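You operate a simulated robot arm through the tools that you are given. There is no shell and no other tool. Be economical: measure what you need, move in short steps, check, and stop when the job is done.

Carry out the task below with a simulated two-armed robot. There is one attempt and no reset: what you move stays moved.

Task
Pour about 60 ml of tea from the flask into the brown cup.
Fine: lay the cap on the mat meanwhile; screw the flask shut and stand it back where it stood. Set down upright: flask.

It is judged by the outcome, as a careful person would: the job done as asked, and still so three seconds after it is handed in. It fails if anything else is knocked over, pushed out of place, dropped, spilled or broken. Lids that push on must go on centred and level and be pressed home; caps that screw on are set level and turned clockwise until they are tight.

Robot
Two 6-joint arms with two-finger grippers on one trunk, on a base that drives. Base frame: it is fixed to the floor where the robot stands at the start and does not move with it; the origin is under the middle of the robot, x ahead of it, y to its left, z up. Units: mm, degrees, N and s.
The left shoulder is at the start at [30, 178, 963], the right one opposite. With the tool pointing down near the work surface each hand reaches from about 280 to 840 mm from the robot's upright axis, wherever it stands, measured 20 degrees to its own side. Payload 2.54 kg a hand.
The TCP of each hand is the grasp point between the finger pads, 30 mm short of the fingertips. In the tool frame z runs along the fingers and y along their closing line. Largest opening 116 mm; the body of the gripper starts 95 mm behind the TCP.
Orientation is that of the tool frame in the base frame, as a unit quaternion [w, x, y, z]. With the fingers straight down and closing along the base's y, the tool's x points along the base's -x, its y along +y and its z along -z.

Tools
- The arms move only by the tool step_arm. It takes "left_steps", "right_steps" or both (then of equal length, played together; a hand with none holds still); each is a list of rows, each a list of 7 numbers: the shift along the tool's x, y, z in units of 25 mm (1.0 is 25 mm), then the turn, a rotation vector about the tool's x, y, z in units of 4 degrees (1.0 is 4 degrees), then the gripper command, from -1 (shut) to 1 (fully open), values between in proportion. In form: [[tx, ty, tz, rx, ry, rz, jaw], ...]. A call has 1 to 20 rows; each row shifts and turns the commanded pose from where the row before left it, along the tool's axes as they then stand. A call with a number of a shift or a turn outside -1 to 1 is refused whole. Each row takes 0.2 s and may step no farther than 50 mm and 8.6 degrees from the row before; otherwise, or with a gripper value out of range, the whole call is refused. Where a pose cannot be reached the arm comes as near as it can. A force on the tool above 40 N (or 10 N above the force at the start of the call, whichever is more), or a blocked arm, ends the call early, and 0.2 s more pass. The fingers move at their own pace (about 153 mm/s each) and stop on an object; they squeeze with about 36 N. The grip force told is the motor's: it shows also when the fingers shut on nothing. Time passes only in rows, and 0.2 s behind the last, so rows that do not move let the fingers close. The reply holds the time, the measured pose of the TCP, the force on the tool along the base axes, the opening and the grip force, in the units named above and with some noise, with the torque about the TCP (base axes, N m) and any sound that the robot's microphone picked up.
- Cameras (640 x 400 px; columns grow to the right, rows downward): "scene" is now at [41.6, 33.7, 1685.4]; the picture's right is [0.42, -0.91, 0.00], its down [-0.68, -0.31, -0.66] and it looks along [0.60, 0.28, -0.75] (base axes); focal length 278 px, centre (320, 200). "left" rides on the left gripper at [69, 15, -122] in its tool frame; the picture's right is [-0.21, 0.98, 0.00], its down [-0.83, -0.18, -0.53] and it looks along [-0.52, -0.11, 0.85] (tool axes); focal length 251 px, centre (320, 200). "right" rides on the right gripper at [69, -15, -122] in its tool frame; the picture's right is [0.21, 0.98, 0.00], its down [-0.83, 0.18, -0.53] and it looks along [-0.52, 0.11, 0.85] (tool axes); focal length 251 px, centre (320, 200). There is no depth. A picture from a camera that has moved, and an enlarged one, comes with that camera's place and axes in the base frame and with its lens.
- camera(camera): a new picture of that camera. It takes no simulated time.
- raise_lower(by): slides the trunk up (or, below 0, down) by that many mm; the arms and the scene camera ride with it, the base frame stays. It gives what a move gives, with no picture.
- base_move(legs): drives the robot by 1 to 6 legs, each [ahead, left, turn to the left] in mm, mm and degrees, along the robot's own axes; the way and the turn of a leg run together, so that a leg with both is an arc; at most 1500 mm and 180 degrees a leg. The arms and the cameras ride along, it lands a little off, and it stops where it bumps. It gives what a move gives.
- aim_head(pan, tilt): turns the head with the scene camera to pan (to the left, within 143 degrees either way) and tilt (down, from -29 to 69), counted from straight ahead of the robot. It gives what a move gives.
- inspect(camera, box): a new picture of the part [left, top, right, bottom] of that camera's present view, enlarged. It takes no simulated time.
- job_done(): hands the job in; it is judged then, once.

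Work in short steps. Places have to be worked out from the pictures, the camera data and where the tool is seen: move nearer, look again, correct. Check each grasp and each placing, and mend what went wrong. You have 120 turns and 88 pictures in all, those below and enlarged ones among them. Open the grippers and draw the arms clear of the work before you hand the job in, unless the task says otherwise; then end with one line.

The tools are called after ">>>" by a JSON object that holds its "op" and its "data". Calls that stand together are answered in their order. step_arm: Moves the arms, as the interface text tells. Its arguments: {"type":"object","properties":{"left_steps":{"type":"array"},"right_steps":{"type":"array"}},"required":[]} The other tools are called the same way: raise_lower (by) slides the trunk up or down; base_move (legs) drives the base; aim_head (pan, tilt) turns the head that bears the scene camera; camera (camera) takes a picture; inspect (camera, box) takes an enlarged picture of a part of a camera's view; job_done () hands the job in.

At the start:

```text
clock: 0.0
left_ee_pos: [329.4, 397.2, 1225.5]
left_tool_rot: [0.0, 0.0, 1.0, -0.001]
left_wrist_force: [0.4, 0.4, 0.1]
left_torque: [-0.02, -0.02, 0.03]
left_width: 116.2
left_gripper_force: 0.0
right_ee_pos: [599.9, -28.9, 1282.7]
right_tool_rot: [0.0, -0.001, 1.0, -0.001]
right_wrist_force: [0.3, -0.6, -0.8]
right_torque: [0.01, -0.03, 0.0]
right_width: 116.3
right_gripper_force: 0.0
trunk travel left (down, up): [-175.0, 365.0]
robot x, y, heading: [1.1, -3.4, 0.1]
head pan, tilt: [24.9, 48.4]
```

scene: 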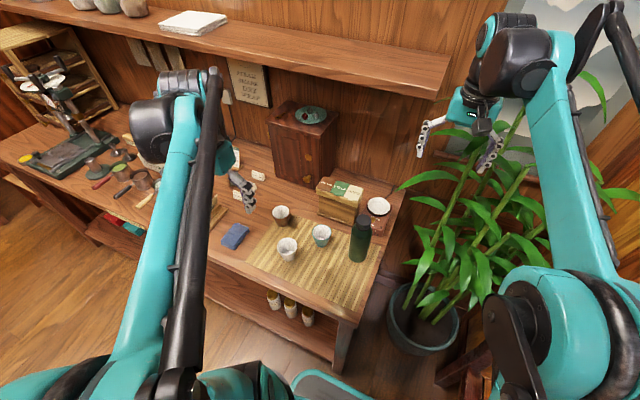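
right: 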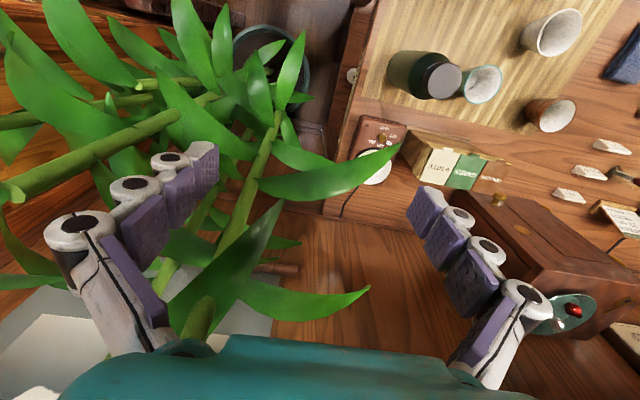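
left: 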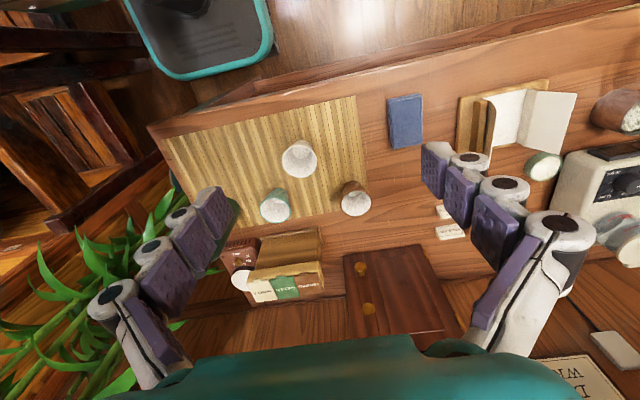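

I estimate the cups at about z 890 and the flask near (512,119). I'll look closer before moving.

>>> {"op": "inspect", "data": {"camera": "scene", "box": [220, 160, 420, 285]}}

>>> {"op": "inspect", "data": {"camera": "right", "box": [320, 0, 640, 200]}}

>>> {"op": "inspect", "data": {"camera": "left", "box": [140, 80, 460, 280]}}

```text
3.20 times, centred on (320, 222) of scene
camera zoom: at [41.6, 33.7, 1685.4], right [0.42, -0.91, 0.0], down [-0.68, -0.31, -0.66], along [0.6, 0.28, -0.75], focal length 889 px, centre (320, 128)
```

zoom: 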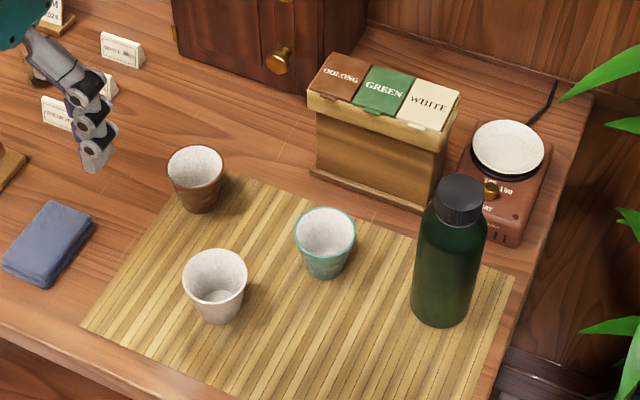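

```text
2.00 times, centred on (480, 100) of right
camera zoom: at [531.3, -44.6, 1404.1], right [-0.21, 0.98, 0.0], down [0.83, 0.18, 0.53], along [0.52, 0.11, -0.85], focal length 503 px, centre (0, 400)
```

zoom: 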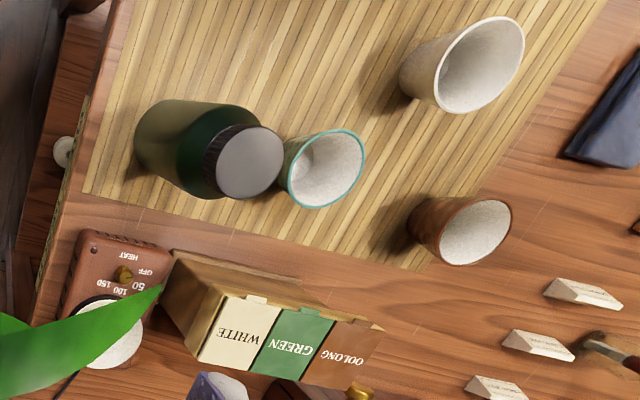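

```text
2.00 times, centred on (300, 180) of left
camera zoom: at [258.7, 411.1, 1347.6], right [0.21, 0.98, 0.0], down [0.83, -0.18, 0.53], along [0.52, -0.11, -0.85], focal length 503 px, centre (360, 240)
```

zoom: 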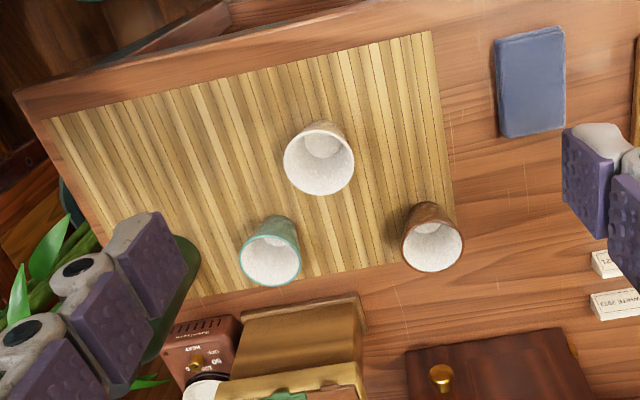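

The flask cap is near (539,125,1042) and the brown cup near (552,425) with its rim near z 915. I'll bring the right hand over the flask, away from the plant, and look down at it.

>>> {"op": "step_arm", "data": {"right_steps": [[0.35, 0.88, 0, 0, 0, 0, 1], [0.35, 0.88, 0, 0, 0, 0, 1], [0.35, 0.88, 0, 0, 0, 0, 1], [0.35, 0.88, 0, 0, 0, 0, 1], [0.35, 0.88, 0, 0, 0, 0, 1], [0.35, 0.88, 0, 0, 0, 0, 1], [0.35, 0.88, 0, 0, 0, 0, 1], [0, 0, 0.5, 0, 0, 0, 1], [0, 0, 0.5, 0, 0, 0, 1], [0, 0, 0.5, 0, 0, 0, 1], [0, 0, 0.5, 0, 0, 0, 1]]}}

>>> {"op": "camera", "data": {"camera": "right"}}

>>> {"op": "camera", "data": {"camera": "scene"}}

```text
clock: 2.4
left_ee_pos: [329.4, 397.0, 1225.7]
left_tool_rot: [0.0, 0.001, 1.0, 0.0]
left_wrist_force: [-0.7, -0.1, 0.1]
left_torque: [-0.01, 0.0, 0.01]
left_width: 115.8
left_gripper_force: 0.0
right_ee_pos: [539.1, 125.0, 1232.1]
right_tool_rot: [0.0, 0.0, 1.0, 0.0]
right_wrist_force: [-0.9, 0.3, 0.6]
right_torque: [-0.02, 0.0, -0.04]
right_width: 115.9
right_gripper_force: 0.1
trunk travel left (down, up): [-175.0, 365.0]
robot x, y, heading: [0.7, -0.3, 0.0]
head pan, tilt: [24.9, 48.4]
```

```text
81 pictures are left
camera right: at [470.3, 109.8, 1354.2], right [-0.21, 0.98, 0.0], down [0.83, 0.18, 0.53], along [0.52, 0.11, -0.85], focal length 251 px, centre (320, 200)
```

right: 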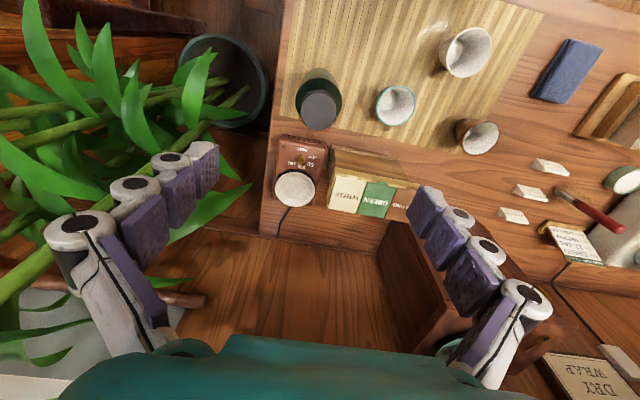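

```text
80 pictures are left
camera scene: at [41.6, 33.9, 1685.4], right [0.42, -0.91, 0.0], down [-0.68, -0.31, -0.66], along [0.6, 0.28, -0.75], focal length 278 px, centre (320, 200)
```

scene: 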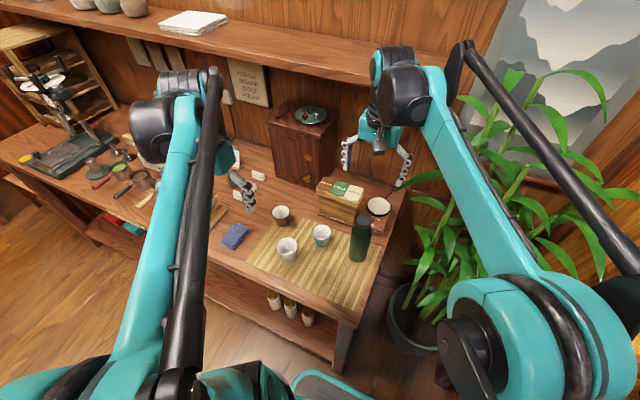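

Both views agree on the flask at about (538,124). I'll back the base 120 mm so the left arm has room for a horizontal approach.

>>> {"op": "base_move", "data": {"legs": [[-120, 0, 0]]}}

```text
clock: 3.6
left_ee_pos: [208.3, 398.1, 1226.6]
left_tool_rot: [0.0, -0.001, 1.0, 0.0]
left_wrist_force: [-0.5, 0.8, -0.7]
left_torque: [0.0, -0.06, 0.0]
left_width: 116.1
left_gripper_force: 0.0
right_ee_pos: [419.2, 127.2, 1233.9]
right_tool_rot: [0.001, -0.001, 1.0, 0.0]
right_wrist_force: [-0.8, -0.4, 0.2]
right_torque: [-0.04, -0.07, 0.0]
right_width: 116.0
right_gripper_force: 0.1
trunk travel left (down, up): [-175.0, 365.0]
robot x, y, heading: [-123.2, -0.4, 0.2]
head pan, tilt: [24.9, 48.4]
```

The left hand goes forward 150 mm, then pitches toward horizontal. The right hand goes back over the flask.

>>> {"op": "step_arm", "data": {"left_steps": [[-1, 0, 0, 0, 0, 0, 1], [-1, 0, 0, 0, 0, 0, 1], [-1, 0, 0, 0, 0, 0, 1], [-1, 0, 0, 0, 0, 0, 1], [-1, 0, 0, 0, 0, 0, 1], [-1, 0, 0, 0, 0, 0, 1], [0, 0, 0, 0, -1, 0, 1], [0, 0, 0, 0, -1, 0, 1], [0, 0, 0, 0, -1, 0, 1], [0, 0, 0, 0, -1, 0, 1], [0, 0, 0, 0, -1, 0, 1], [0, 0, 0, 0, -1, 0, 1], [0, 0, 0, 0, -1, 0, 1], [0, 0, 0, 0, -1, 0, 1], [0, 0, 0, 0, -1, 0, 1], [0, 0, 0, 0, -1, 0, 1]], "right_steps": [[-0.8, 0, 0, 0, 0, 0, 1], [-0.8, 0, 0, 0, 0, 0, 1], [-0.8, 0, 0, 0, 0, 0, 1], [-0.8, 0, 0, 0, 0, 0, 1], [-0.8, 0, 0, 0, 0, 0, 1], [-0.8, 0, 0, 0, 0, 0, 1], [0, 0, 0, 0, 0, 0, 1], [0, 0, 0, 0, 0, 0, 1], [0, 0, 0, 0, 0, 0, 1], [0, 0, 0, 0, 0, 0, 1], [0, 0, 0, 0, 0, 0, 1], [0, 0, 0, 0, 0, 0, 1], [0, 0, 0, 0, 0, 0, 1], [0, 0, 0, 0, 0, 0, 1], [0, 0, 0, 0, 0, 0, 1], [0, 0, 0, 0, 0, 0, 1]]}}

>>> {"op": "step_arm", "data": {"left_steps": [[0, 0, 0, 0, -1, 0, 1], [0, 0, 0, 0, -1, 0, 1], [0, 0, 0, 0, -1, 0, 1], [0, 0, 0, 0, -1, 0, 1], [0, 0, 0, 0, -1, 0, 1], [0, 0, 0, 0, -1, 0, 1], [0, 0, 0, 0, -1, 0, 1], [0, 0, 0, 0, -1, 0, 1], [0, 0, 0, 0, -1, 0, 1], [0, 0, 0, 0, -1, 0, 1], [0, 0, 0, 0, -1, 0, 1], [0, 0, 0, 0, -1, 0, 1], [0, 0, 0, 0, -0.5, 0, 1]]}}

>>> {"op": "camera", "data": {"camera": "scene"}}

```text
clock: 7.0
left_ee_pos: [357.9, 396.9, 1225.9]
left_tool_rot: [0.343, -0.001, 0.939, 0.0]
left_wrist_force: [0.5, 0.2, 0.2]
left_torque: [-0.02, -0.04, -0.01]
left_width: 116.0
left_gripper_force: 0.1
right_ee_pos: [528.0, 119.6, 1224.6]
right_tool_rot: [0.0, -0.001, 1.0, 0.0]
right_wrist_force: [0.0, -0.5, -0.3]
right_torque: [0.0, -0.04, -0.01]
right_width: 116.0
right_gripper_force: 0.1
right hand out of reach, approached as far as the arm can: row 6
trunk travel left (down, up): [-175.0, 365.0]
robot x, y, heading: [-121.0, 0.0, 0.1]
head pan, tilt: [24.9, 48.4]
```

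```text
clock: 9.8
left_ee_pos: [359.5, 397.5, 1226.0]
left_tool_rot: [0.707, -0.001, 0.707, 0.001]
left_wrist_force: [0.1, -0.2, 0.6]
left_torque: [0.0, 0.03, -0.01]
left_width: 116.4
left_gripper_force: 0.0
right_ee_pos: [528.8, 119.9, 1223.6]
right_tool_rot: [0.0, -0.002, 1.0, 0.0]
right_wrist_force: [1.0, 0.1, -0.1]
right_torque: [-0.01, 0.0, 0.03]
right_width: 116.1
right_gripper_force: 0.1
trunk travel left (down, up): [-175.0, 365.0]
robot x, y, heading: [-120.4, -5.7, -0.0]
head pan, tilt: [24.9, 48.4]
```

```text
79 pictures are left
camera scene: at [-77.3, 33.8, 1685.4], right [0.42, -0.91, 0.0], down [-0.68, -0.32, -0.66], along [0.6, 0.28, -0.75], focal length 278 px, centre (320, 200)
```

scene: 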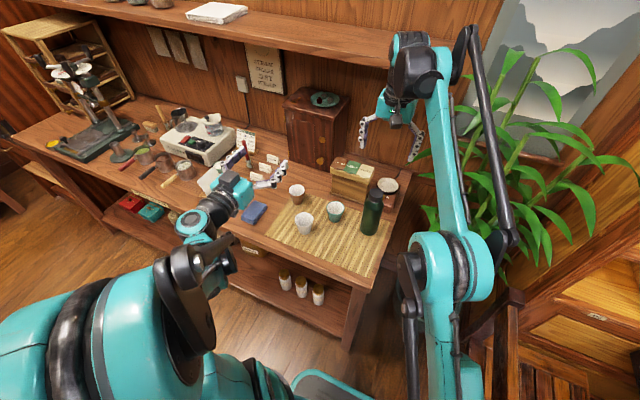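

Left is horizontal. I'll swing it to y 124 and down to z 955, stopping about 90 mm short of the flask.

>>> {"op": "step_arm", "data": {"left_steps": [[0.417, -0.78, 0, 0, 0, 0, 1], [0.417, -0.78, 0, 0, 0, 0, 1], [0.417, -0.78, 0, 0, 0, 0, 1], [0.417, -0.78, 0, 0, 0, 0, 1], [0.417, -0.78, 0, 0, 0, 0, 1], [0.417, -0.78, 0, 0, 0, 0, 1], [0.417, -0.78, 0, 0, 0, 0, 1], [0.417, -0.78, 0, 0, 0, 0, 1], [0.417, -0.78, 0, 0, 0, 0, 1], [0.417, -0.78, 0, 0, 0, 0, 1], [0.417, -0.78, 0, 0, 0, 0, 1], [0.417, -0.78, 0, 0, 0, 0, 1], [0.417, -0.78, 0, 0, 0, 0, 1], [0.417, -0.78, 0, 0, 0, 0, 1], [0.833, 0, 0.4, 0, 0, 0, 1], [0.833, 0, 0.4, 0, 0, 0, 1], [0.833, 0, 0.4, 0, 0, 0, 1], [0.833, 0, 0.4, 0, 0, 0, 1], [0.833, 0, 0.4, 0, 0, 0, 1], [0.833, 0, 0.4, 0, 0, 0, 1]]}}

>>> {"op": "camera", "data": {"camera": "scene"}}

>>> {"op": "camera", "data": {"camera": "left"}}

>>> {"op": "camera", "data": {"camera": "right"}}

```text
clock: 14.0
left_ee_pos: [456.1, 118.1, 1136.5]
left_tool_rot: [0.706, -0.001, 0.709, 0.001]
left_wrist_force: [0.0, -0.4, 0.6]
left_torque: [0.02, -0.03, 0.0]
left_width: 115.9
left_gripper_force: 0.1
left hand out of reach, approached as far as the arm can: row 7, 8, 9, 10, 11, 12, 13, 14, 15, 16, 17, 18, 19, 20
right_ee_pos: [529.5, 119.6, 1223.8]
right_tool_rot: [0.0, 0.0, 1.0, 0.0]
right_wrist_force: [0.4, 0.5, -0.3]
right_torque: [-0.01, 0.02, 0.01]
right_width: 116.0
right_gripper_force: 0.2
trunk travel left (down, up): [-175.0, 365.0]
robot x, y, heading: [-121.0, 1.7, 0.1]
head pan, tilt: [24.9, 48.4]
```

```text
78 pictures are left
camera scene: at [-76.4, 33.5, 1685.4], right [0.42, -0.91, 0.0], down [-0.68, -0.32, -0.66], along [0.6, 0.28, -0.75], focal length 278 px, centre (320, 200)
```

scene: 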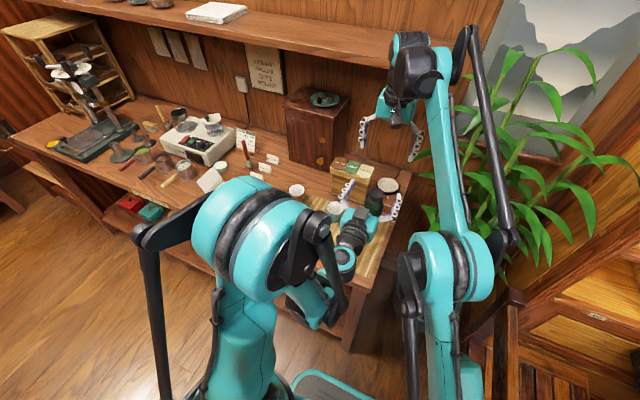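

```text
77 pictures are left
camera left: at [333.0, 132.3, 1068.0], right [0.0, 0.98, 0.21], down [-0.53, -0.18, 0.83], along [0.85, -0.11, 0.52], focal length 251 px, centre (320, 200)
```

left: 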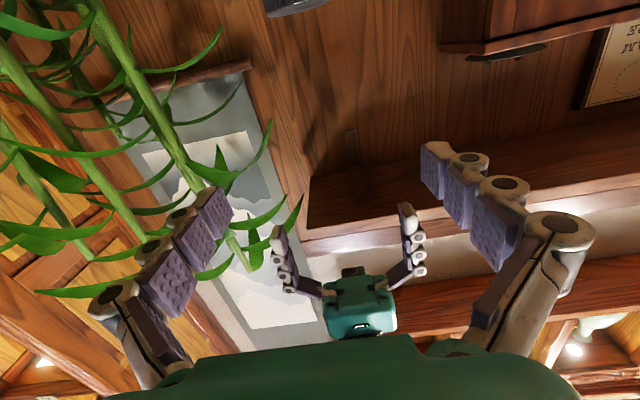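

```text
76 pictures are left
camera right: at [461.4, 104.4, 1346.2], right [-0.22, 0.98, 0.0], down [0.83, 0.18, 0.53], along [0.52, 0.12, -0.85], focal length 251 px, centre (320, 200)
```

right: 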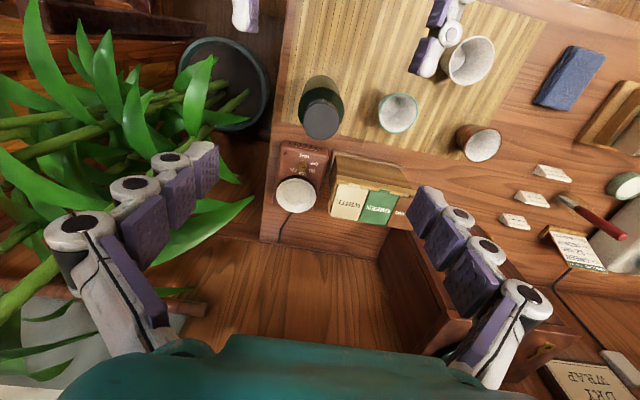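

The left arm can't hold a horizontal pose this low with the shoulders so high, so I'll lower the trunk. First the right hand moves aside, and the left backs up a little.

>>> {"op": "step_arm", "data": {"right_steps": [[1, -1, 0, 0, 0, 0, 1], [1, -1, 0, 0, 0, 0, 1], [1, -1, 0, 0, 0, 0, 1], [1, -1, 0, 0, 0, 0, 1], [0, -1, 0, 0, 0, 0, 1], [0, -1, 0, 0, 0, 0, 1], [0, -1, 0, 0, 0, 0, 1]], "left_steps": [[-1, 0, 0, 0, 0, 0, 1], [-1, 0, 0, 0, 0, 0, 1], [-1, 0, 0, 0, 0, 0, 1], [-1, 0, 0, 0, 0, 0, 1], [-1, 0, 0, 0, 0, 0, 1], [0, 0, 0, 0, 0, 0, 1], [0, 0, 0, 0, 0, 0, 1]]}}

```text
clock: 15.3
left_ee_pos: [453.4, 115.1, 1259.9]
left_tool_rot: [0.707, 0.006, 0.707, -0.004]
left_wrist_force: [-0.1, -1.4, -1.4]
left_torque: [0.07, -0.04, 0.02]
left_width: 116.0
left_gripper_force: 0.1
right_ee_pos: [427.0, -3.3, 1228.2]
right_tool_rot: [0.001, -0.003, 1.0, 0.007]
right_wrist_force: [-0.2, 1.9, 1.5]
right_torque: [0.07, 0.0, -0.01]
right_width: 116.1
right_gripper_force: 0.0
trunk travel left (down, up): [-175.0, 365.0]
robot x, y, heading: [-120.5, 0.0, 0.3]
head pan, tilt: [24.9, 48.4]
stopped in row 6 (right hand): the force on the tool passed its limit at 52 N (the readings are from after the stop); the commanded pose is now the measured one
```

The right finger touched the rising left gripper. I'll separate them by moving the right hand outward.

>>> {"op": "step_arm", "data": {"right_steps": [[0, -1, 0, 0, 0, 0, 1], [0, -1, 0, 0, 0, 0, 1], [0, -1, 0, 0, 0, 0, 1]]}}

>>> {"op": "camera", "data": {"camera": "scene"}}

```text
clock: 15.7
left_ee_pos: [452.8, 105.9, 1260.7]
left_tool_rot: [0.707, 0.014, 0.707, -0.009]
left_wrist_force: [-1.5, -3.2, -2.5]
left_torque: [0.16, -0.09, 0.09]
left_width: 116.1
left_gripper_force: 0.0
right_ee_pos: [426.1, -9.4, 1227.3]
right_tool_rot: [0.0, -0.007, 1.0, 0.013]
right_wrist_force: [0.4, 2.3, 2.7]
right_torque: [0.13, 0.09, -0.14]
right_width: 116.4
right_gripper_force: 0.1
trunk travel left (down, up): [-175.0, 365.0]
robot x, y, heading: [-119.7, 1.1, 0.0]
head pan, tilt: [24.9, 48.4]
stopped in row 1 (left hand): the force on the tool passed its limit at 55 N (the readings are from after the stop); the commanded pose is now the measured one
```

```text
75 pictures are left
camera scene: at [-77.8, 32.2, 1685.5], right [0.42, -0.91, 0.0], down [-0.68, -0.31, -0.66], along [0.6, 0.28, -0.75], focal length 278 px, centre (320, 200)
```

scene: 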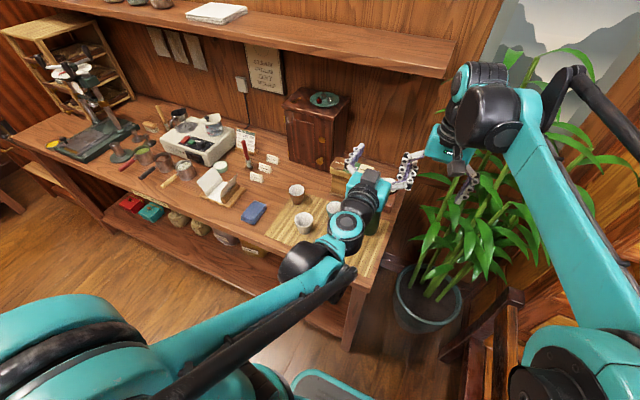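

The right hand's +y finger is hooked inside the left hand's −y finger. I'll relieve it with a small +y move, then lift the right hand straight out.

>>> {"op": "step_arm", "data": {"right_steps": [[0, 0.3, 0, 0, 0, 0, 1], [0, 0.1, 0, 0, 0, 0, 1], [0, 0, -0.7, 0, 0, 0, 1], [0, 0, -0.7, 0, 0, 0, 1], [0, 0, -0.7, 0, 0, 0, 1], [0, 0, -0.7, 0, 0, 0, 1], [0, 0, -0.7, 0, 0, 0, 1], [0, 0, -0.7, 0, 0, 0, 1]]}}

```text
clock: 17.5
left_ee_pos: [454.8, 106.8, 1260.7]
left_tool_rot: [0.707, 0.013, 0.707, -0.011]
left_wrist_force: [0.5, -1.1, 0.0]
left_torque: [-0.01, -0.01, 0.03]
left_width: 116.2
left_gripper_force: 0.0
right_ee_pos: [427.1, -2.2, 1332.9]
right_tool_rot: [0.0, -0.006, 1.0, 0.012]
right_wrist_force: [0.4, -0.2, -0.6]
right_torque: [-0.02, 0.0, 0.01]
right_width: 116.1
right_gripper_force: 0.1
trunk travel left (down, up): [-175.0, 365.0]
robot x, y, heading: [-118.2, 2.1, 0.0]
head pan, tilt: [24.9, 48.4]
```

They are free. I'll move the right hand outward and then lower the trunk fully.

>>> {"op": "step_arm", "data": {"right_steps": [[0, -1, 0, 0, 0, 0, 1], [0, -1, 0, 0, 0, 0, 1], [0, -1, 0, 0, 0, 0, 1]]}}

>>> {"op": "raise_lower", "data": {"by": -160}}

```text
clock: 18.3
left_ee_pos: [454.2, 106.1, 1260.9]
left_tool_rot: [0.707, 0.013, 0.707, -0.01]
left_wrist_force: [-1.1, 0.2, 0.5]
left_torque: [0.01, -0.02, 0.01]
left_width: 116.3
left_gripper_force: 0.0
right_ee_pos: [428.2, -77.4, 1331.3]
right_tool_rot: [0.0, -0.007, 1.0, 0.012]
right_wrist_force: [-0.3, 0.0, -0.3]
right_torque: [-0.04, -0.02, -0.02]
right_width: 116.0
right_gripper_force: 0.0
trunk travel left (down, up): [-175.0, 365.0]
robot x, y, heading: [-115.3, -0.4, 0.2]
head pan, tilt: [24.9, 48.4]
```

```text
clock: 20.1
left_ee_pos: [454.1, 107.6, 1099.8]
left_tool_rot: [0.707, 0.014, 0.707, -0.01]
left_wrist_force: [-0.8, 0.2, 0.3]
left_torque: [-0.01, 0.02, -0.01]
left_width: 116.0
left_gripper_force: 0.1
right_ee_pos: [427.1, -75.8, 1171.5]
right_tool_rot: [0.0, -0.007, 1.0, 0.013]
right_wrist_force: [0.6, 0.2, -1.1]
right_torque: [-0.02, 0.01, -0.04]
right_width: 116.0
right_gripper_force: 0.1
trunk travel left (down, up): [-15.0, 525.0]
robot x, y, heading: [-122.1, 2.5, 0.1]
head pan, tilt: [24.9, 48.4]
```

I'll correct the left hand's small yaw and descend toward z 955, staying in front of the flask.

>>> {"op": "step_arm", "data": {"left_steps": [[0, 0.33, -0.3, -0.49, 0, 0, 1], [0, 0.33, -0.3, 0, 0, 0, 1], [0.8, 0, 0, 0, 0, 0, 1], [0.8, 0, 0, 0, 0, 0, 1], [0.8, 0, 0, 0, 0, 0, 1], [0.8, 0, 0, 0, 0, 0, 1], [0.8, 0, 0, 0, 0, 0, 1], [0.6, 0, 0, 0, 0, 0, 1], [0.6, 0, 0, 0, 0, 0, 1], [0.6, 0, 0, 0, 0, 0, 1]]}}

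>>> {"op": "camera", "data": {"camera": "scene"}}

```text
clock: 22.3
left_ee_pos: [446.0, 122.0, 981.3]
left_tool_rot: [0.707, 0.0, 0.708, 0.002]
left_wrist_force: [0.1, 0.4, -0.6]
left_torque: [-0.02, -0.02, 0.02]
left_width: 115.7
left_gripper_force: 0.1
left hand out of reach, approached as far as the arm can: row 9, 10
right_ee_pos: [428.3, -76.2, 1171.3]
right_tool_rot: [0.0, -0.007, 1.0, 0.012]
right_wrist_force: [-0.1, -0.3, 0.0]
right_torque: [0.0, -0.03, 0.0]
right_width: 116.2
right_gripper_force: 0.1
trunk travel left (down, up): [-15.0, 525.0]
robot x, y, heading: [-120.0, 1.1, 0.1]
head pan, tilt: [24.9, 48.4]
```

```text
74 pictures are left
camera scene: at [-77.5, 33.6, 1525.4], right [0.42, -0.91, 0.0], down [-0.68, -0.32, -0.66], along [0.6, 0.28, -0.75], focal length 278 px, centre (320, 200)
```

scene: 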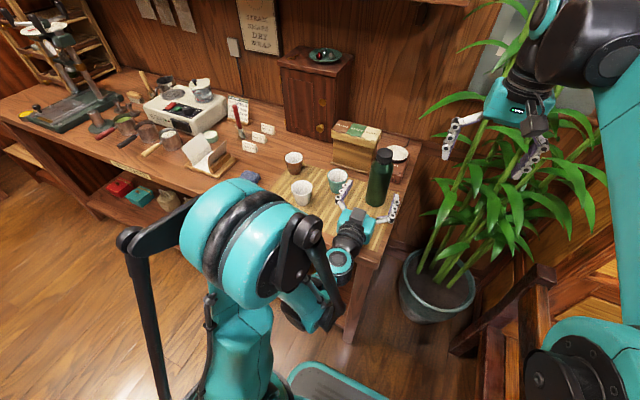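

Left is straddling just in front of the flask. I'll lower the trunk its last bit and advance 50 mm, then check alignment.

>>> {"op": "raise_lower", "data": {"by": -12}}

>>> {"op": "step_arm", "data": {"left_steps": [[0, 0.08, 0.5, 0, 0, 0, 1], [0, 0, 0.5, 0, 0, 0, 1], [0, 0, 0.5, 0, 0, 0, 1]]}}

>>> {"op": "inspect", "data": {"camera": "scene", "box": [280, 120, 440, 220]}}

>>> {"op": "camera", "data": {"camera": "left"}}

```text
clock: 22.9
left_ee_pos: [446.6, 122.8, 968.9]
left_tool_rot: [0.707, -0.001, 0.707, 0.002]
left_wrist_force: [0.2, 0.4, 0.0]
left_torque: [-0.01, 0.01, 0.01]
left_width: 116.1
left_gripper_force: 0.0
right_ee_pos: [427.8, -75.8, 1159.3]
right_tool_rot: [0.0, -0.007, 1.0, 0.012]
right_wrist_force: [0.9, -0.5, 1.1]
right_torque: [0.0, -0.02, 0.05]
right_width: 116.1
right_gripper_force: 0.0
trunk travel left (down, up): [-3.0, 537.0]
robot x, y, heading: [-120.1, -0.9, 0.2]
head pan, tilt: [24.9, 48.4]
```

```text
clock: 23.7
left_ee_pos: [482.3, 124.8, 968.7]
left_tool_rot: [0.707, 0.001, 0.708, 0.001]
left_wrist_force: [-0.1, -0.2, -0.7]
left_torque: [0.0, -0.04, -0.01]
left_width: 115.8
left_gripper_force: 0.2
right_ee_pos: [428.1, -74.2, 1158.6]
right_tool_rot: [-0.001, -0.007, 1.0, 0.012]
right_wrist_force: [0.6, 0.0, 0.7]
right_torque: [0.02, 0.02, -0.03]
right_width: 116.0
right_gripper_force: 0.0
trunk travel left (down, up): [-3.0, 537.0]
robot x, y, heading: [-116.7, -0.1, -0.1]
head pan, tilt: [24.9, 48.4]
```

```text
4.00 times, centred on (360, 170) of scene
camera zoom: at [-77.2, 33.6, 1513.4], right [0.42, -0.91, 0.0], down [-0.68, -0.32, -0.66], along [0.6, 0.28, -0.75], focal length 1112 px, centre (160, 320)
```

zoom: 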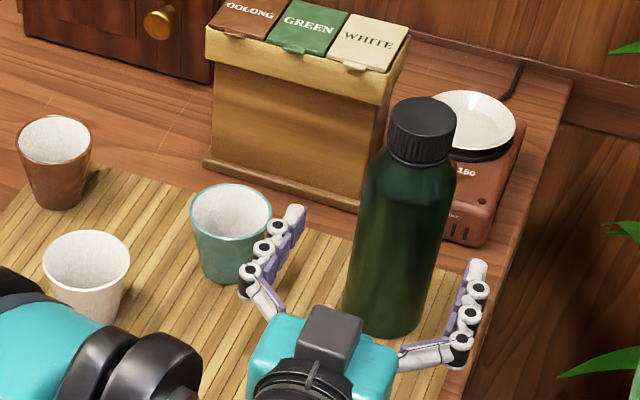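

```text
72 pictures are left
camera left: at [359.8, 139.1, 900.5], right [0.0, 0.98, 0.22], down [-0.53, -0.18, 0.83], along [0.85, -0.11, 0.52], focal length 251 px, centre (320, 200)
```

left: 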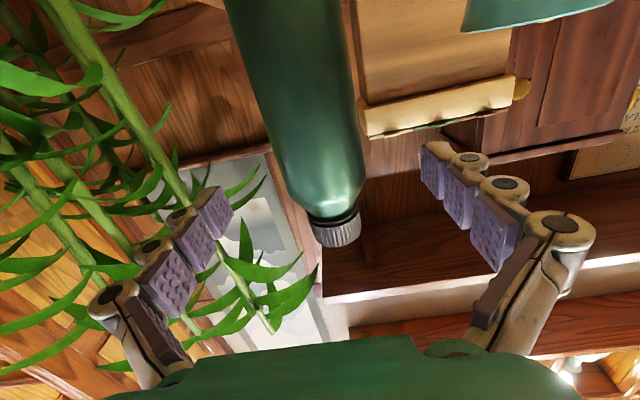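

The flask is centred at y≈123–124 between the fingers. I'll advance 56 mm and close.

>>> {"op": "step_arm", "data": {"left_steps": [[0, -0.04, 0.45, 0, 0, 0, 1], [0, 0, 0.45, 0, 0, 0, 1], [0, 0, 0.45, 0, 0, 0, 1], [0, 0, 0.45, 0, 0, 0, 1], [0, 0, 0.44, 0, 0, 0, 1], [0, 0, 0, 0, 0, 0, 0.6], [0, 0, 0, 0, 0, 0, 0.4], [0, 0, 0, 0, 0, 0, 0.25]]}}

>>> {"op": "inspect", "data": {"camera": "scene", "box": [280, 120, 440, 220]}}

```text
clock: 25.5
left_ee_pos: [537.5, 122.7, 969.9]
left_tool_rot: [0.707, 0.0, 0.708, 0.002]
left_wrist_force: [-0.7, 0.3, 0.5]
left_torque: [0.01, 0.02, -0.02]
left_width: 72.5
left_gripper_force: 0.0
right_ee_pos: [427.6, -75.9, 1158.3]
right_tool_rot: [0.0, -0.008, 1.0, 0.013]
right_wrist_force: [-0.8, 0.5, 0.6]
right_torque: [0.02, -0.02, -0.02]
right_width: 116.3
right_gripper_force: 0.3
trunk travel left (down, up): [-3.0, 537.0]
robot x, y, heading: [-119.5, -1.5, 0.3]
head pan, tilt: [24.9, 48.4]
```

```text
4.00 times, centred on (360, 170) of scene
camera zoom: at [-77.4, 33.6, 1513.4], right [0.42, -0.91, 0.0], down [-0.68, -0.32, -0.66], along [0.6, 0.28, -0.75], focal length 1112 px, centre (160, 320)
```

zoom: 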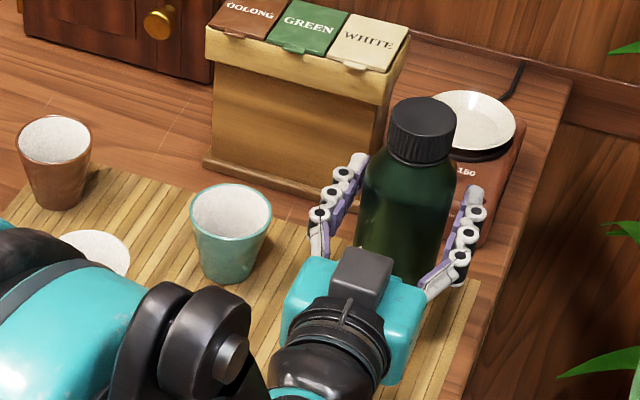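

I'll close fully on the flask.

>>> {"op": "step_arm", "data": {"left_steps": [[0, 0, 0, 0, 0, 0, 0.1], [0, 0, 0, 0, 0, 0, -0.2], [0, 0, 0, 0, 0, 0, -1], [0, 0, 0, 0, 0, 0, -1]]}}

>>> {"op": "inspect", "data": {"camera": "scene", "box": [280, 120, 440, 220]}}

```text
clock: 26.5
left_ee_pos: [538.2, 123.1, 968.7]
left_tool_rot: [0.706, 0.0, 0.708, 0.002]
left_wrist_force: [-1.0, 1.3, -0.3]
left_torque: [0.11, 0.05, 0.02]
left_width: 61.3
left_gripper_force: 36.0
right_ee_pos: [429.4, -74.7, 1160.0]
right_tool_rot: [0.001, -0.006, 1.0, 0.012]
right_wrist_force: [0.3, 0.3, -0.8]
right_torque: [0.03, 0.0, 0.0]
right_width: 116.1
right_gripper_force: 0.0
trunk travel left (down, up): [-3.0, 537.0]
robot x, y, heading: [-118.3, 1.4, -0.1]
head pan, tilt: [24.9, 48.4]
```

```text
4.00 times, centred on (360, 170) of scene
camera zoom: at [-77.4, 33.8, 1513.4], right [0.42, -0.91, 0.0], down [-0.68, -0.32, -0.66], along [0.6, 0.28, -0.75], focal length 1112 px, centre (160, 320)
```

zoom: 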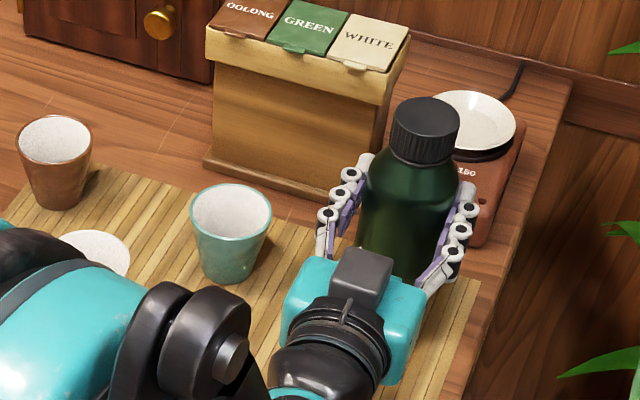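

The flask is held; the return pose is TCP (538,123,969). Now the right hand goes above the cap.

>>> {"op": "step_arm", "data": {"right_steps": [[0, 0, 0, 0.34, 0, 0.2, 1], [-0.44, 0.79, 0, 0, 0, 0, 1], [-0.44, 0.79, 0, 0, 0, 0, 1], [-0.44, 0.79, 0, 0, 0, 0, 1], [-0.44, 0.79, 0, 0, 0, 0, 1], [-0.44, 0.79, 0, 0, 0, 0, 1], [-0.44, 0.79, 0, 0, 0, 0, 1], [-0.44, 0.79, 0, 0, 0, 0, 1], [-0.44, 0.79, 0, 0, 0, 0, 1], [-0.44, 0.79, 0, 0, 0, 0, 1], [-0.44, 0.79, 0, 0, 0, 0, 1], [0, 0, 0.6, 0, 0, 0, 1], [0, 0, 0.6, 0, 0, 0, 1]]}}

>>> {"op": "camera", "data": {"camera": "right"}}

```text
clock: 29.3
left_ee_pos: [538.9, 122.6, 968.7]
left_tool_rot: [0.706, 0.001, 0.708, 0.002]
left_wrist_force: [-0.7, 0.2, -0.2]
left_torque: [-0.07, 0.07, 0.01]
left_width: 61.4
left_gripper_force: 35.8
right_ee_pos: [490.6, 72.3, 1105.5]
right_tool_rot: [0.0, 0.0, 1.0, 0.0]
right_wrist_force: [0.6, -0.8, 0.1]
right_torque: [0.02, -0.04, -0.02]
right_width: 115.7
right_gripper_force: 0.0
right hand out of reach, approached as far as the arm can: row 7, 8, 9, 10, 11
trunk travel left (down, up): [-3.0, 537.0]
robot x, y, heading: [-114.9, -2.6, 0.3]
head pan, tilt: [24.9, 48.4]
```

```text
69 pictures are left
camera right: at [421.8, 57.4, 1227.0], right [-0.21, 0.98, 0.0], down [0.83, 0.18, 0.53], along [0.52, 0.11, -0.85], focal length 251 px, centre (320, 200)
```

right: 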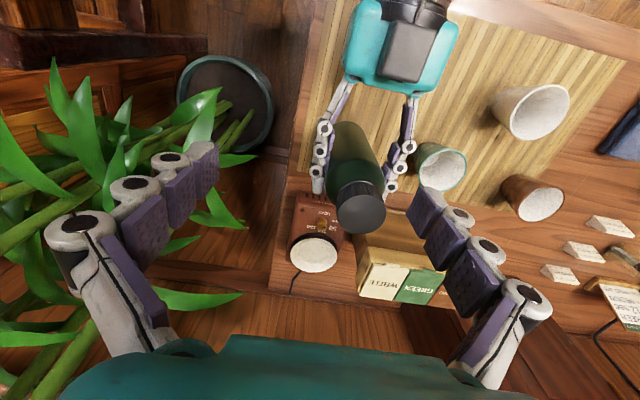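

Right can't reach that far at this height, so I'll lift the flask slightly and bring it toward the robot to about (470,75) and unscrew in the air. The right hand rises and backs a bit first.

>>> {"op": "step_arm", "data": {"right_steps": [[0.8, 0, -0.8, 0, 0, 0, 1], [0.8, 0, -0.8, 0, 0, 0, 1], [0, 0, 0, 0, 0, 0, 1], [0, 0, 0, 0, 0, 0, 1], [0, 0, 0, 0, 0, 0, 1], [0, 0, 0, 0, 0, 0, 1]], "left_steps": [[0, 0, 0, 0, 0, 0, -1], [0, 0, 0, 0, 0, 0, -1], [-0.2, 0, 0, 0, 0, 0, -1], [-0.2, 0, 0, 0, 0, 0, -1], [-0.2, 0, 0, 0, 0, 0, -1], [-0.2, 0, 0, 0, 0, 0, -1]]}}

>>> {"op": "inspect", "data": {"camera": "scene", "box": [280, 120, 440, 220]}}

```text
clock: 30.7
left_ee_pos: [538.4, 124.1, 989.3]
left_tool_rot: [0.706, 0.0, 0.708, 0.002]
left_wrist_force: [0.1, 0.0, -5.0]
left_torque: [0.02, 0.03, 0.02]
left_width: 61.4
left_gripper_force: 35.7
right_ee_pos: [447.8, 73.2, 1145.5]
right_tool_rot: [-0.001, 0.0, 1.0, 0.0]
right_wrist_force: [0.8, 1.0, 0.4]
right_torque: [-0.02, -0.01, -0.01]
right_width: 116.1
right_gripper_force: 0.1
trunk travel left (down, up): [-3.0, 537.0]
robot x, y, heading: [-117.3, -0.3, 0.0]
head pan, tilt: [24.9, 48.4]
```

```text
4.00 times, centred on (360, 170) of scene
camera zoom: at [-77.1, 33.7, 1513.4], right [0.42, -0.91, 0.0], down [-0.68, -0.32, -0.66], along [0.6, 0.28, -0.75], focal length 1112 px, centre (160, 320)
```

zoom: 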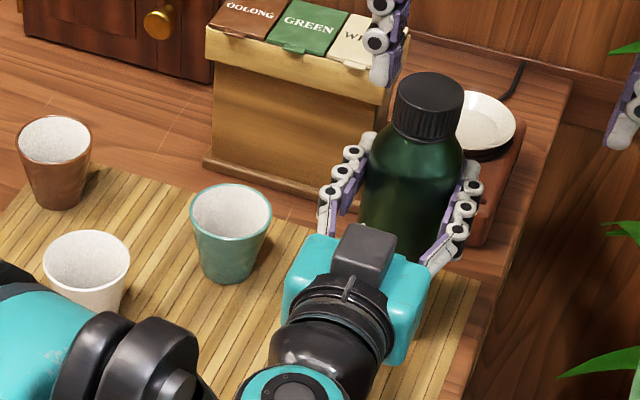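

The flask is lifted (about 5 N). I'll bring it to about (470,74).

>>> {"op": "step_arm", "data": {"left_steps": [[0, -0.3, -0.4, 0, 0, 0, -1], [0, -0.3, -0.4, 0, 0, 0, -1], [0, -0.3, -0.4, 0, 0, 0, -1], [0, -0.3, -0.4, 0, 0, 0, -1], [0, -0.3, -0.4, 0, 0, 0, -1], [0, -0.3, -0.4, 0, 0, 0, -1], [0, -0.2, -0.3, 0, 0, 0, -1], [0, 0, 0, 0, 0, 0, -1]]}}

>>> {"op": "camera", "data": {"camera": "right"}}

>>> {"op": "camera", "data": {"camera": "scene"}}

```text
clock: 32.5
left_ee_pos: [470.8, 72.7, 989.1]
left_tool_rot: [0.706, 0.001, 0.708, 0.001]
left_wrist_force: [-0.1, 0.3, -4.1]
left_torque: [-0.01, 0.05, 0.02]
left_width: 61.4
left_gripper_force: 36.2
right_ee_pos: [448.0, 73.9, 1144.4]
right_tool_rot: [-0.001, 0.0, 1.0, 0.0]
right_wrist_force: [1.3, 0.5, -0.4]
right_torque: [0.01, -0.02, -0.01]
right_width: 116.2
right_gripper_force: 0.0
trunk travel left (down, up): [-3.0, 537.0]
robot x, y, heading: [-123.7, 2.0, 0.2]
head pan, tilt: [24.9, 48.4]
```

```text
67 pictures are left
camera right: at [380.4, 57.1, 1266.5], right [-0.21, 0.98, 0.0], down [0.83, 0.18, 0.53], along [0.52, 0.11, -0.85], focal length 251 px, centre (320, 200)
```

right: 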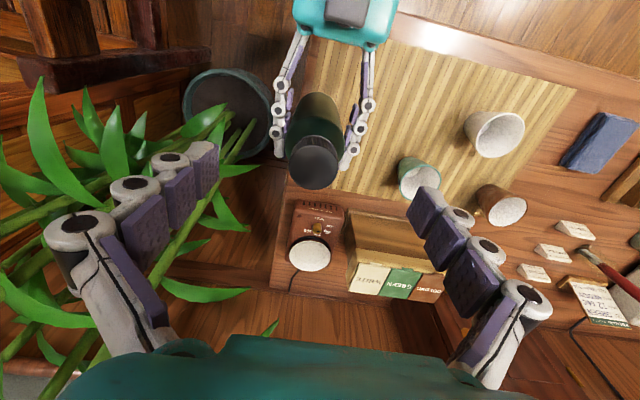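

```text
66 pictures are left
camera scene: at [-76.8, 33.7, 1513.4], right [0.42, -0.91, 0.0], down [-0.68, -0.32, -0.66], along [0.6, 0.28, -0.75], focal length 278 px, centre (320, 200)
```

scene: 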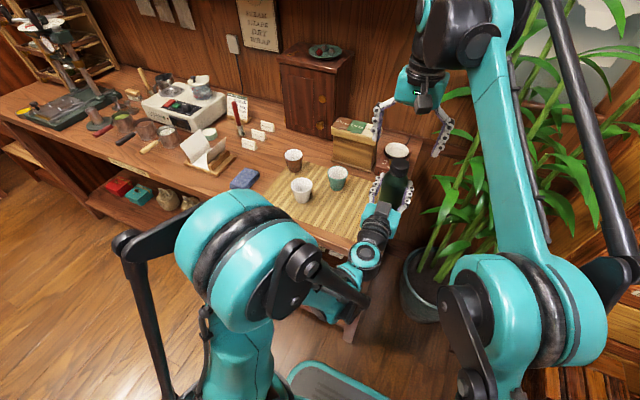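

The cap is at about (472,71), top near z 1067. I'll align the right hand and descend to 1085 for a check.

>>> {"op": "step_arm", "data": {"right_steps": [[-0.5, -0.06, 0, 0, 0, 0, 0.6], [-0.46, -0.06, 0, 0, 0, 0, 0.6], [0, 0, 0.6, 0, 0, 0, 0.3], [0, 0, 0.6, 0, 0, 0, 0.3], [0, 0, 0.6, 0, 0, 0, 0.3], [0, 0, 0.6, 0, 0, 0, 0.3]]}}

>>> {"op": "camera", "data": {"camera": "right"}}

>>> {"op": "inspect", "data": {"camera": "scene", "box": [320, 90, 480, 190]}}

>>> {"op": "camera", "data": {"camera": "left"}}

```text
clock: 33.9
left_ee_pos: [471.8, 72.5, 988.5]
left_tool_rot: [0.706, 0.001, 0.708, 0.002]
left_wrist_force: [0.2, 0.3, -3.8]
left_torque: [0.0, -0.01, 0.01]
left_width: 61.2
left_gripper_force: 35.4
right_ee_pos: [474.9, 67.8, 1084.9]
right_tool_rot: [-0.001, 0.0, 1.0, 0.0]
right_wrist_force: [0.5, 0.1, -1.1]
right_torque: [0.0, 0.01, 0.01]
right_width: 75.5
right_gripper_force: 0.1
trunk travel left (down, up): [-3.0, 537.0]
robot x, y, heading: [-121.4, 0.8, -0.2]
head pan, tilt: [24.9, 48.4]
```

```text
65 pictures are left
camera right: at [405.9, 52.4, 1206.4], right [-0.21, 0.98, 0.0], down [0.83, 0.18, 0.53], along [0.52, 0.11, -0.85], focal length 251 px, centre (320, 200)
```

right: 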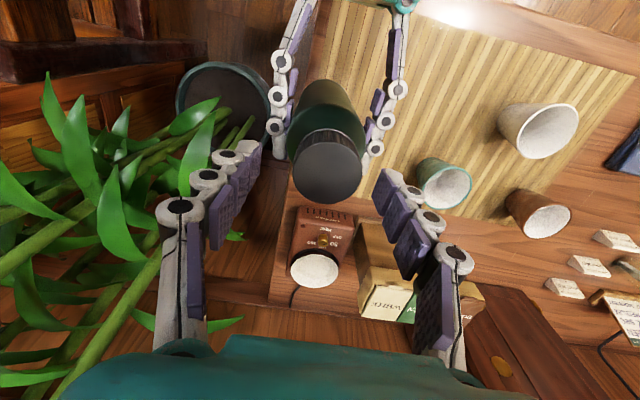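

```text
4.00 times, centred on (400, 140) of scene
camera zoom: at [-76.9, 33.7, 1513.4], right [0.42, -0.91, 0.0], down [-0.68, -0.32, -0.66], along [0.6, 0.28, -0.75], focal length 1112 px, centre (0, 440)
```

zoom: 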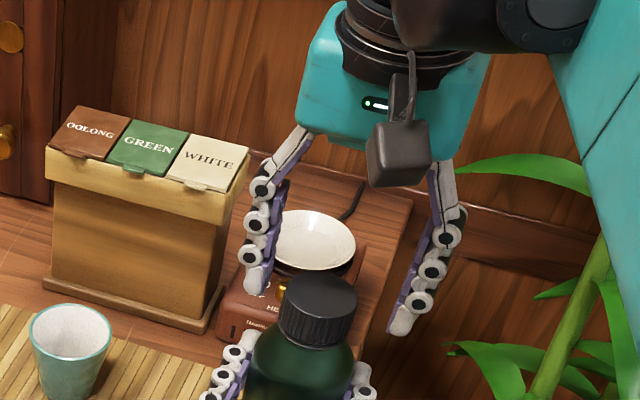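

```text
63 pictures are left
camera left: at [348.1, 87.7, 921.0], right [0.0, 0.98, 0.22], down [-0.53, -0.18, 0.83], along [0.85, -0.11, 0.52], focal length 251 px, centre (320, 200)
```

left: 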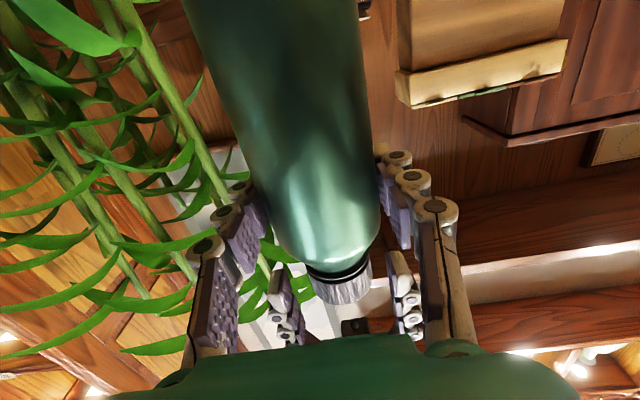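

Cap centre is at (470.5,71), so I'll shift a few mm, descend to z 1066 and close on the cap.

>>> {"op": "step_arm", "data": {"right_steps": [[0.16, 0.13, 0, 0, 0, 0, 0.3], [0, 0, 0.38, 0, 0, 0, 0.3], [0, 0, 0.38, 0, 0, 0, 0.3], [0, 0, 0, 0, 0, 0, -0.1], [0, 0, 0, 0, 0, 0, -1], [0, 0, 0, 0, 0, 0, -1], [0, 0, 0, 0, 0, 0, -1]]}}

>>> {"op": "inspect", "data": {"camera": "scene", "box": [320, 90, 480, 190]}}

>>> {"op": "inspect", "data": {"camera": "left", "box": [200, 200, 520, 400]}}

```text
clock: 35.5
left_ee_pos: [470.5, 72.3, 990.7]
left_tool_rot: [0.707, 0.001, 0.708, 0.001]
left_wrist_force: [-2.6, -12.2, -7.3]
left_torque: [0.56, -0.03, -0.08]
left_width: 61.2
left_gripper_force: 35.8
right_ee_pos: [470.2, 72.3, 1065.6]
right_tool_rot: [0.0, 0.0, 1.0, 0.001]
right_wrist_force: [2.5, 11.7, 2.8]
right_torque: [0.33, -0.21, 0.14]
right_width: 41.6
right_gripper_force: 35.5
trunk travel left (down, up): [-3.0, 537.0]
robot x, y, heading: [-118.2, -1.2, 0.0]
head pan, tilt: [24.9, 48.4]
```

```text
4.00 times, centred on (400, 140) of scene
camera zoom: at [-76.9, 33.6, 1513.4], right [0.42, -0.91, 0.0], down [-0.68, -0.32, -0.66], along [0.6, 0.28, -0.75], focal length 1112 px, centre (0, 440)
```

zoom: 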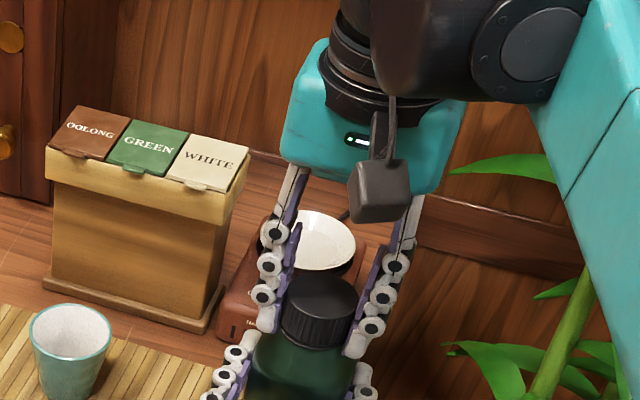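

```text
2.00 times, centred on (360, 300) of left
camera zoom: at [348.1, 87.1, 921.0], right [0.0, 0.98, 0.22], down [-0.53, -0.18, 0.83], along [0.85, -0.12, 0.52], focal length 503 px, centre (240, 0)
```

zoom: 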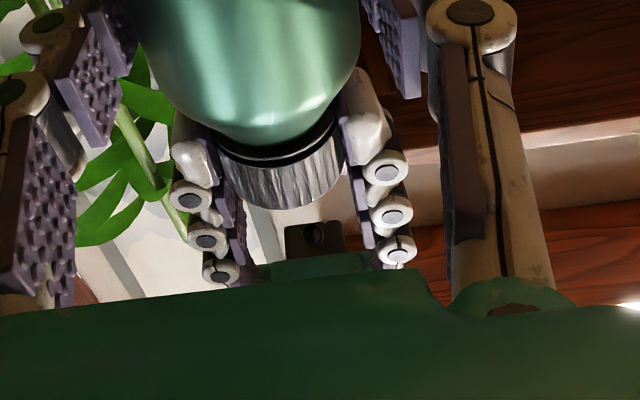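

The cap is gripped (41.6 mm). I'll turn it counter-clockwise 60° and watch forces.

>>> {"op": "step_arm", "data": {"right_steps": [[0, 0.05, 0, 0, 0, -1, -1], [0, 0, 0, 0, 0, -1, -1], [0, 0, 0, 0, 0, -1, -1], [0, 0, 0, 0, 0, -1, -1], [0, 0, 0, 0, 0, -1, -1], [0, 0, 0, 0, 0, -1, -1], [0, 0, 0, 0, 0, -1, -1], [0, 0, 0, 0, 0, -1, -1], [0, 0, 0, 0, 0, -1, -1], [0, 0, 0, 0, 0, -1, -1], [0, 0, 0, 0, 0, -1, -1], [0, 0, 0, 0, 0, -1, -1], [0, 0, 0, 0, 0, -1, -1], [0, 0, 0, 0, 0, -1, -1], [0, 0, 0, 0, 0, -1, -1]]}}

>>> {"op": "inspect", "data": {"camera": "scene", "box": [320, 90, 480, 190]}}

```text
clock: 38.7
left_ee_pos: [470.8, 73.8, 990.1]
left_tool_rot: [0.706, 0.0, 0.708, 0.002]
left_wrist_force: [-7.8, 14.6, -6.0]
left_torque: [-0.74, -0.44, 0.17]
left_width: 61.1
left_gripper_force: 35.5
right_ee_pos: [470.1, 71.4, 1068.0]
right_tool_rot: [0.0, -0.499, 0.866, 0.0]
right_wrist_force: [7.4, -14.8, 1.4]
right_torque: [-0.34, -0.12, -0.22]
right_width: 40.2
right_gripper_force: 35.6
trunk travel left (down, up): [-3.0, 537.0]
robot x, y, heading: [-121.9, -3.3, 0.3]
head pan, tilt: [24.9, 48.4]
```

```text
4.00 times, centred on (400, 140) of scene
camera zoom: at [-76.9, 33.6, 1513.4], right [0.42, -0.91, 0.0], down [-0.68, -0.32, -0.66], along [0.6, 0.28, -0.75], focal length 1112 px, centre (0, 440)
```

zoom: 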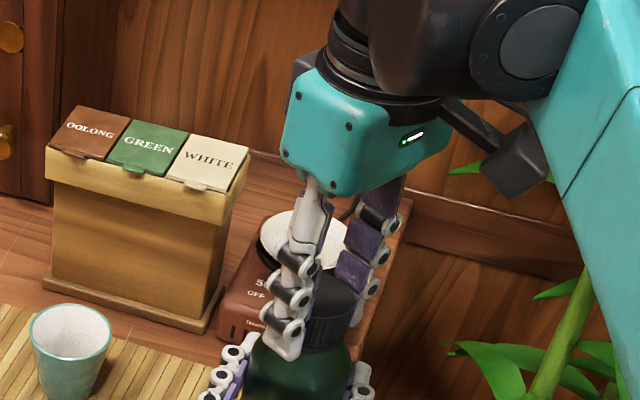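

The turn completed with some side load. I'll release and re-grip in place to re-centre, and look at the cap gap from the left camera.

>>> {"op": "step_arm", "data": {"right_steps": [[0, 0, 0, 0, 0, 0, 0], [0, 0, 0, 0, 0, 0, 0], [0, 0, 0, 0, 0, 0, 0]]}}

>>> {"op": "inspect", "data": {"camera": "left", "box": [200, 200, 520, 400]}}

>>> {"op": "inspect", "data": {"camera": "right", "box": [160, 50, 480, 250]}}

```text
clock: 39.5
left_ee_pos: [469.9, 72.9, 990.0]
left_tool_rot: [0.706, 0.0, 0.708, 0.002]
left_wrist_force: [0.3, 0.3, -4.4]
left_torque: [-0.01, -0.03, 0.03]
left_width: 60.8
left_gripper_force: 35.8
right_ee_pos: [468.5, 72.4, 1066.3]
right_tool_rot: [-0.001, -0.5, 0.866, 0.001]
right_wrist_force: [0.4, 0.0, 0.6]
right_torque: [0.0, 0.01, 0.0]
right_width: 58.0
right_gripper_force: 0.1
trunk travel left (down, up): [-3.0, 537.0]
robot x, y, heading: [-119.8, 0.3, 0.1]
head pan, tilt: [24.9, 48.4]
```

```text
2.00 times, centred on (360, 300) of left
camera zoom: at [348.1, 87.5, 921.0], right [0.0, 0.98, 0.22], down [-0.53, -0.18, 0.83], along [0.85, -0.12, 0.52], focal length 503 px, centre (240, 0)
```

zoom: 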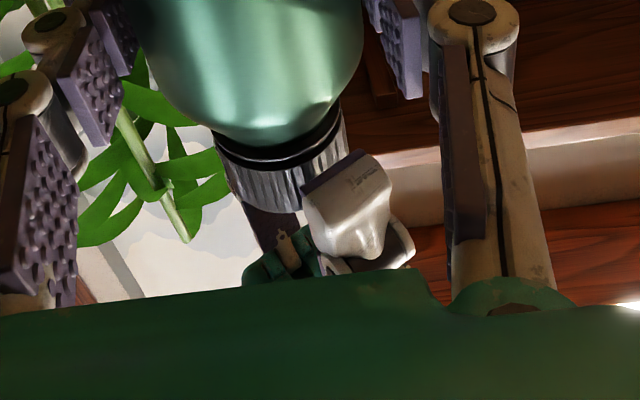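

```text
2.00 times, centred on (320, 150) of right
camera zoom: at [448.7, 5.0, 1188.2], right [-0.95, 0.3, 0.0], down [0.26, 0.81, 0.53], along [0.16, 0.51, -0.85], focal length 503 px, centre (320, 300)
```

zoom: 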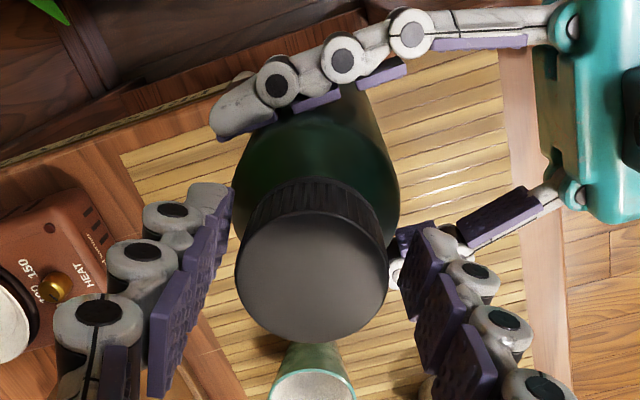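

The cap looks centred between the fingers. I'll re-grip here to read the centring force.

>>> {"op": "step_arm", "data": {"right_steps": [[0, 0, 0, 0, 0, 0, -1], [0, 0, 0, 0, 0, 0, -1], [0, 0, 0, 0, 0, 0, -1]]}}

```text
clock: 40.3
left_ee_pos: [470.9, 72.7, 989.5]
left_tool_rot: [0.706, 0.0, 0.708, 0.003]
left_wrist_force: [-14.0, 3.4, -10.8]
left_torque: [-0.28, -0.67, -0.04]
left_width: 61.1
left_gripper_force: 36.2
right_ee_pos: [470.4, 72.5, 1065.2]
right_tool_rot: [0.0, -0.501, 0.866, 0.0]
right_wrist_force: [15.7, -3.1, 6.4]
right_torque: [0.07, -0.51, 0.03]
right_width: 39.8
right_gripper_force: 36.1
trunk travel left (down, up): [-3.0, 537.0]
robot x, y, heading: [-121.4, 3.0, 0.0]
head pan, tilt: [24.9, 48.4]
```

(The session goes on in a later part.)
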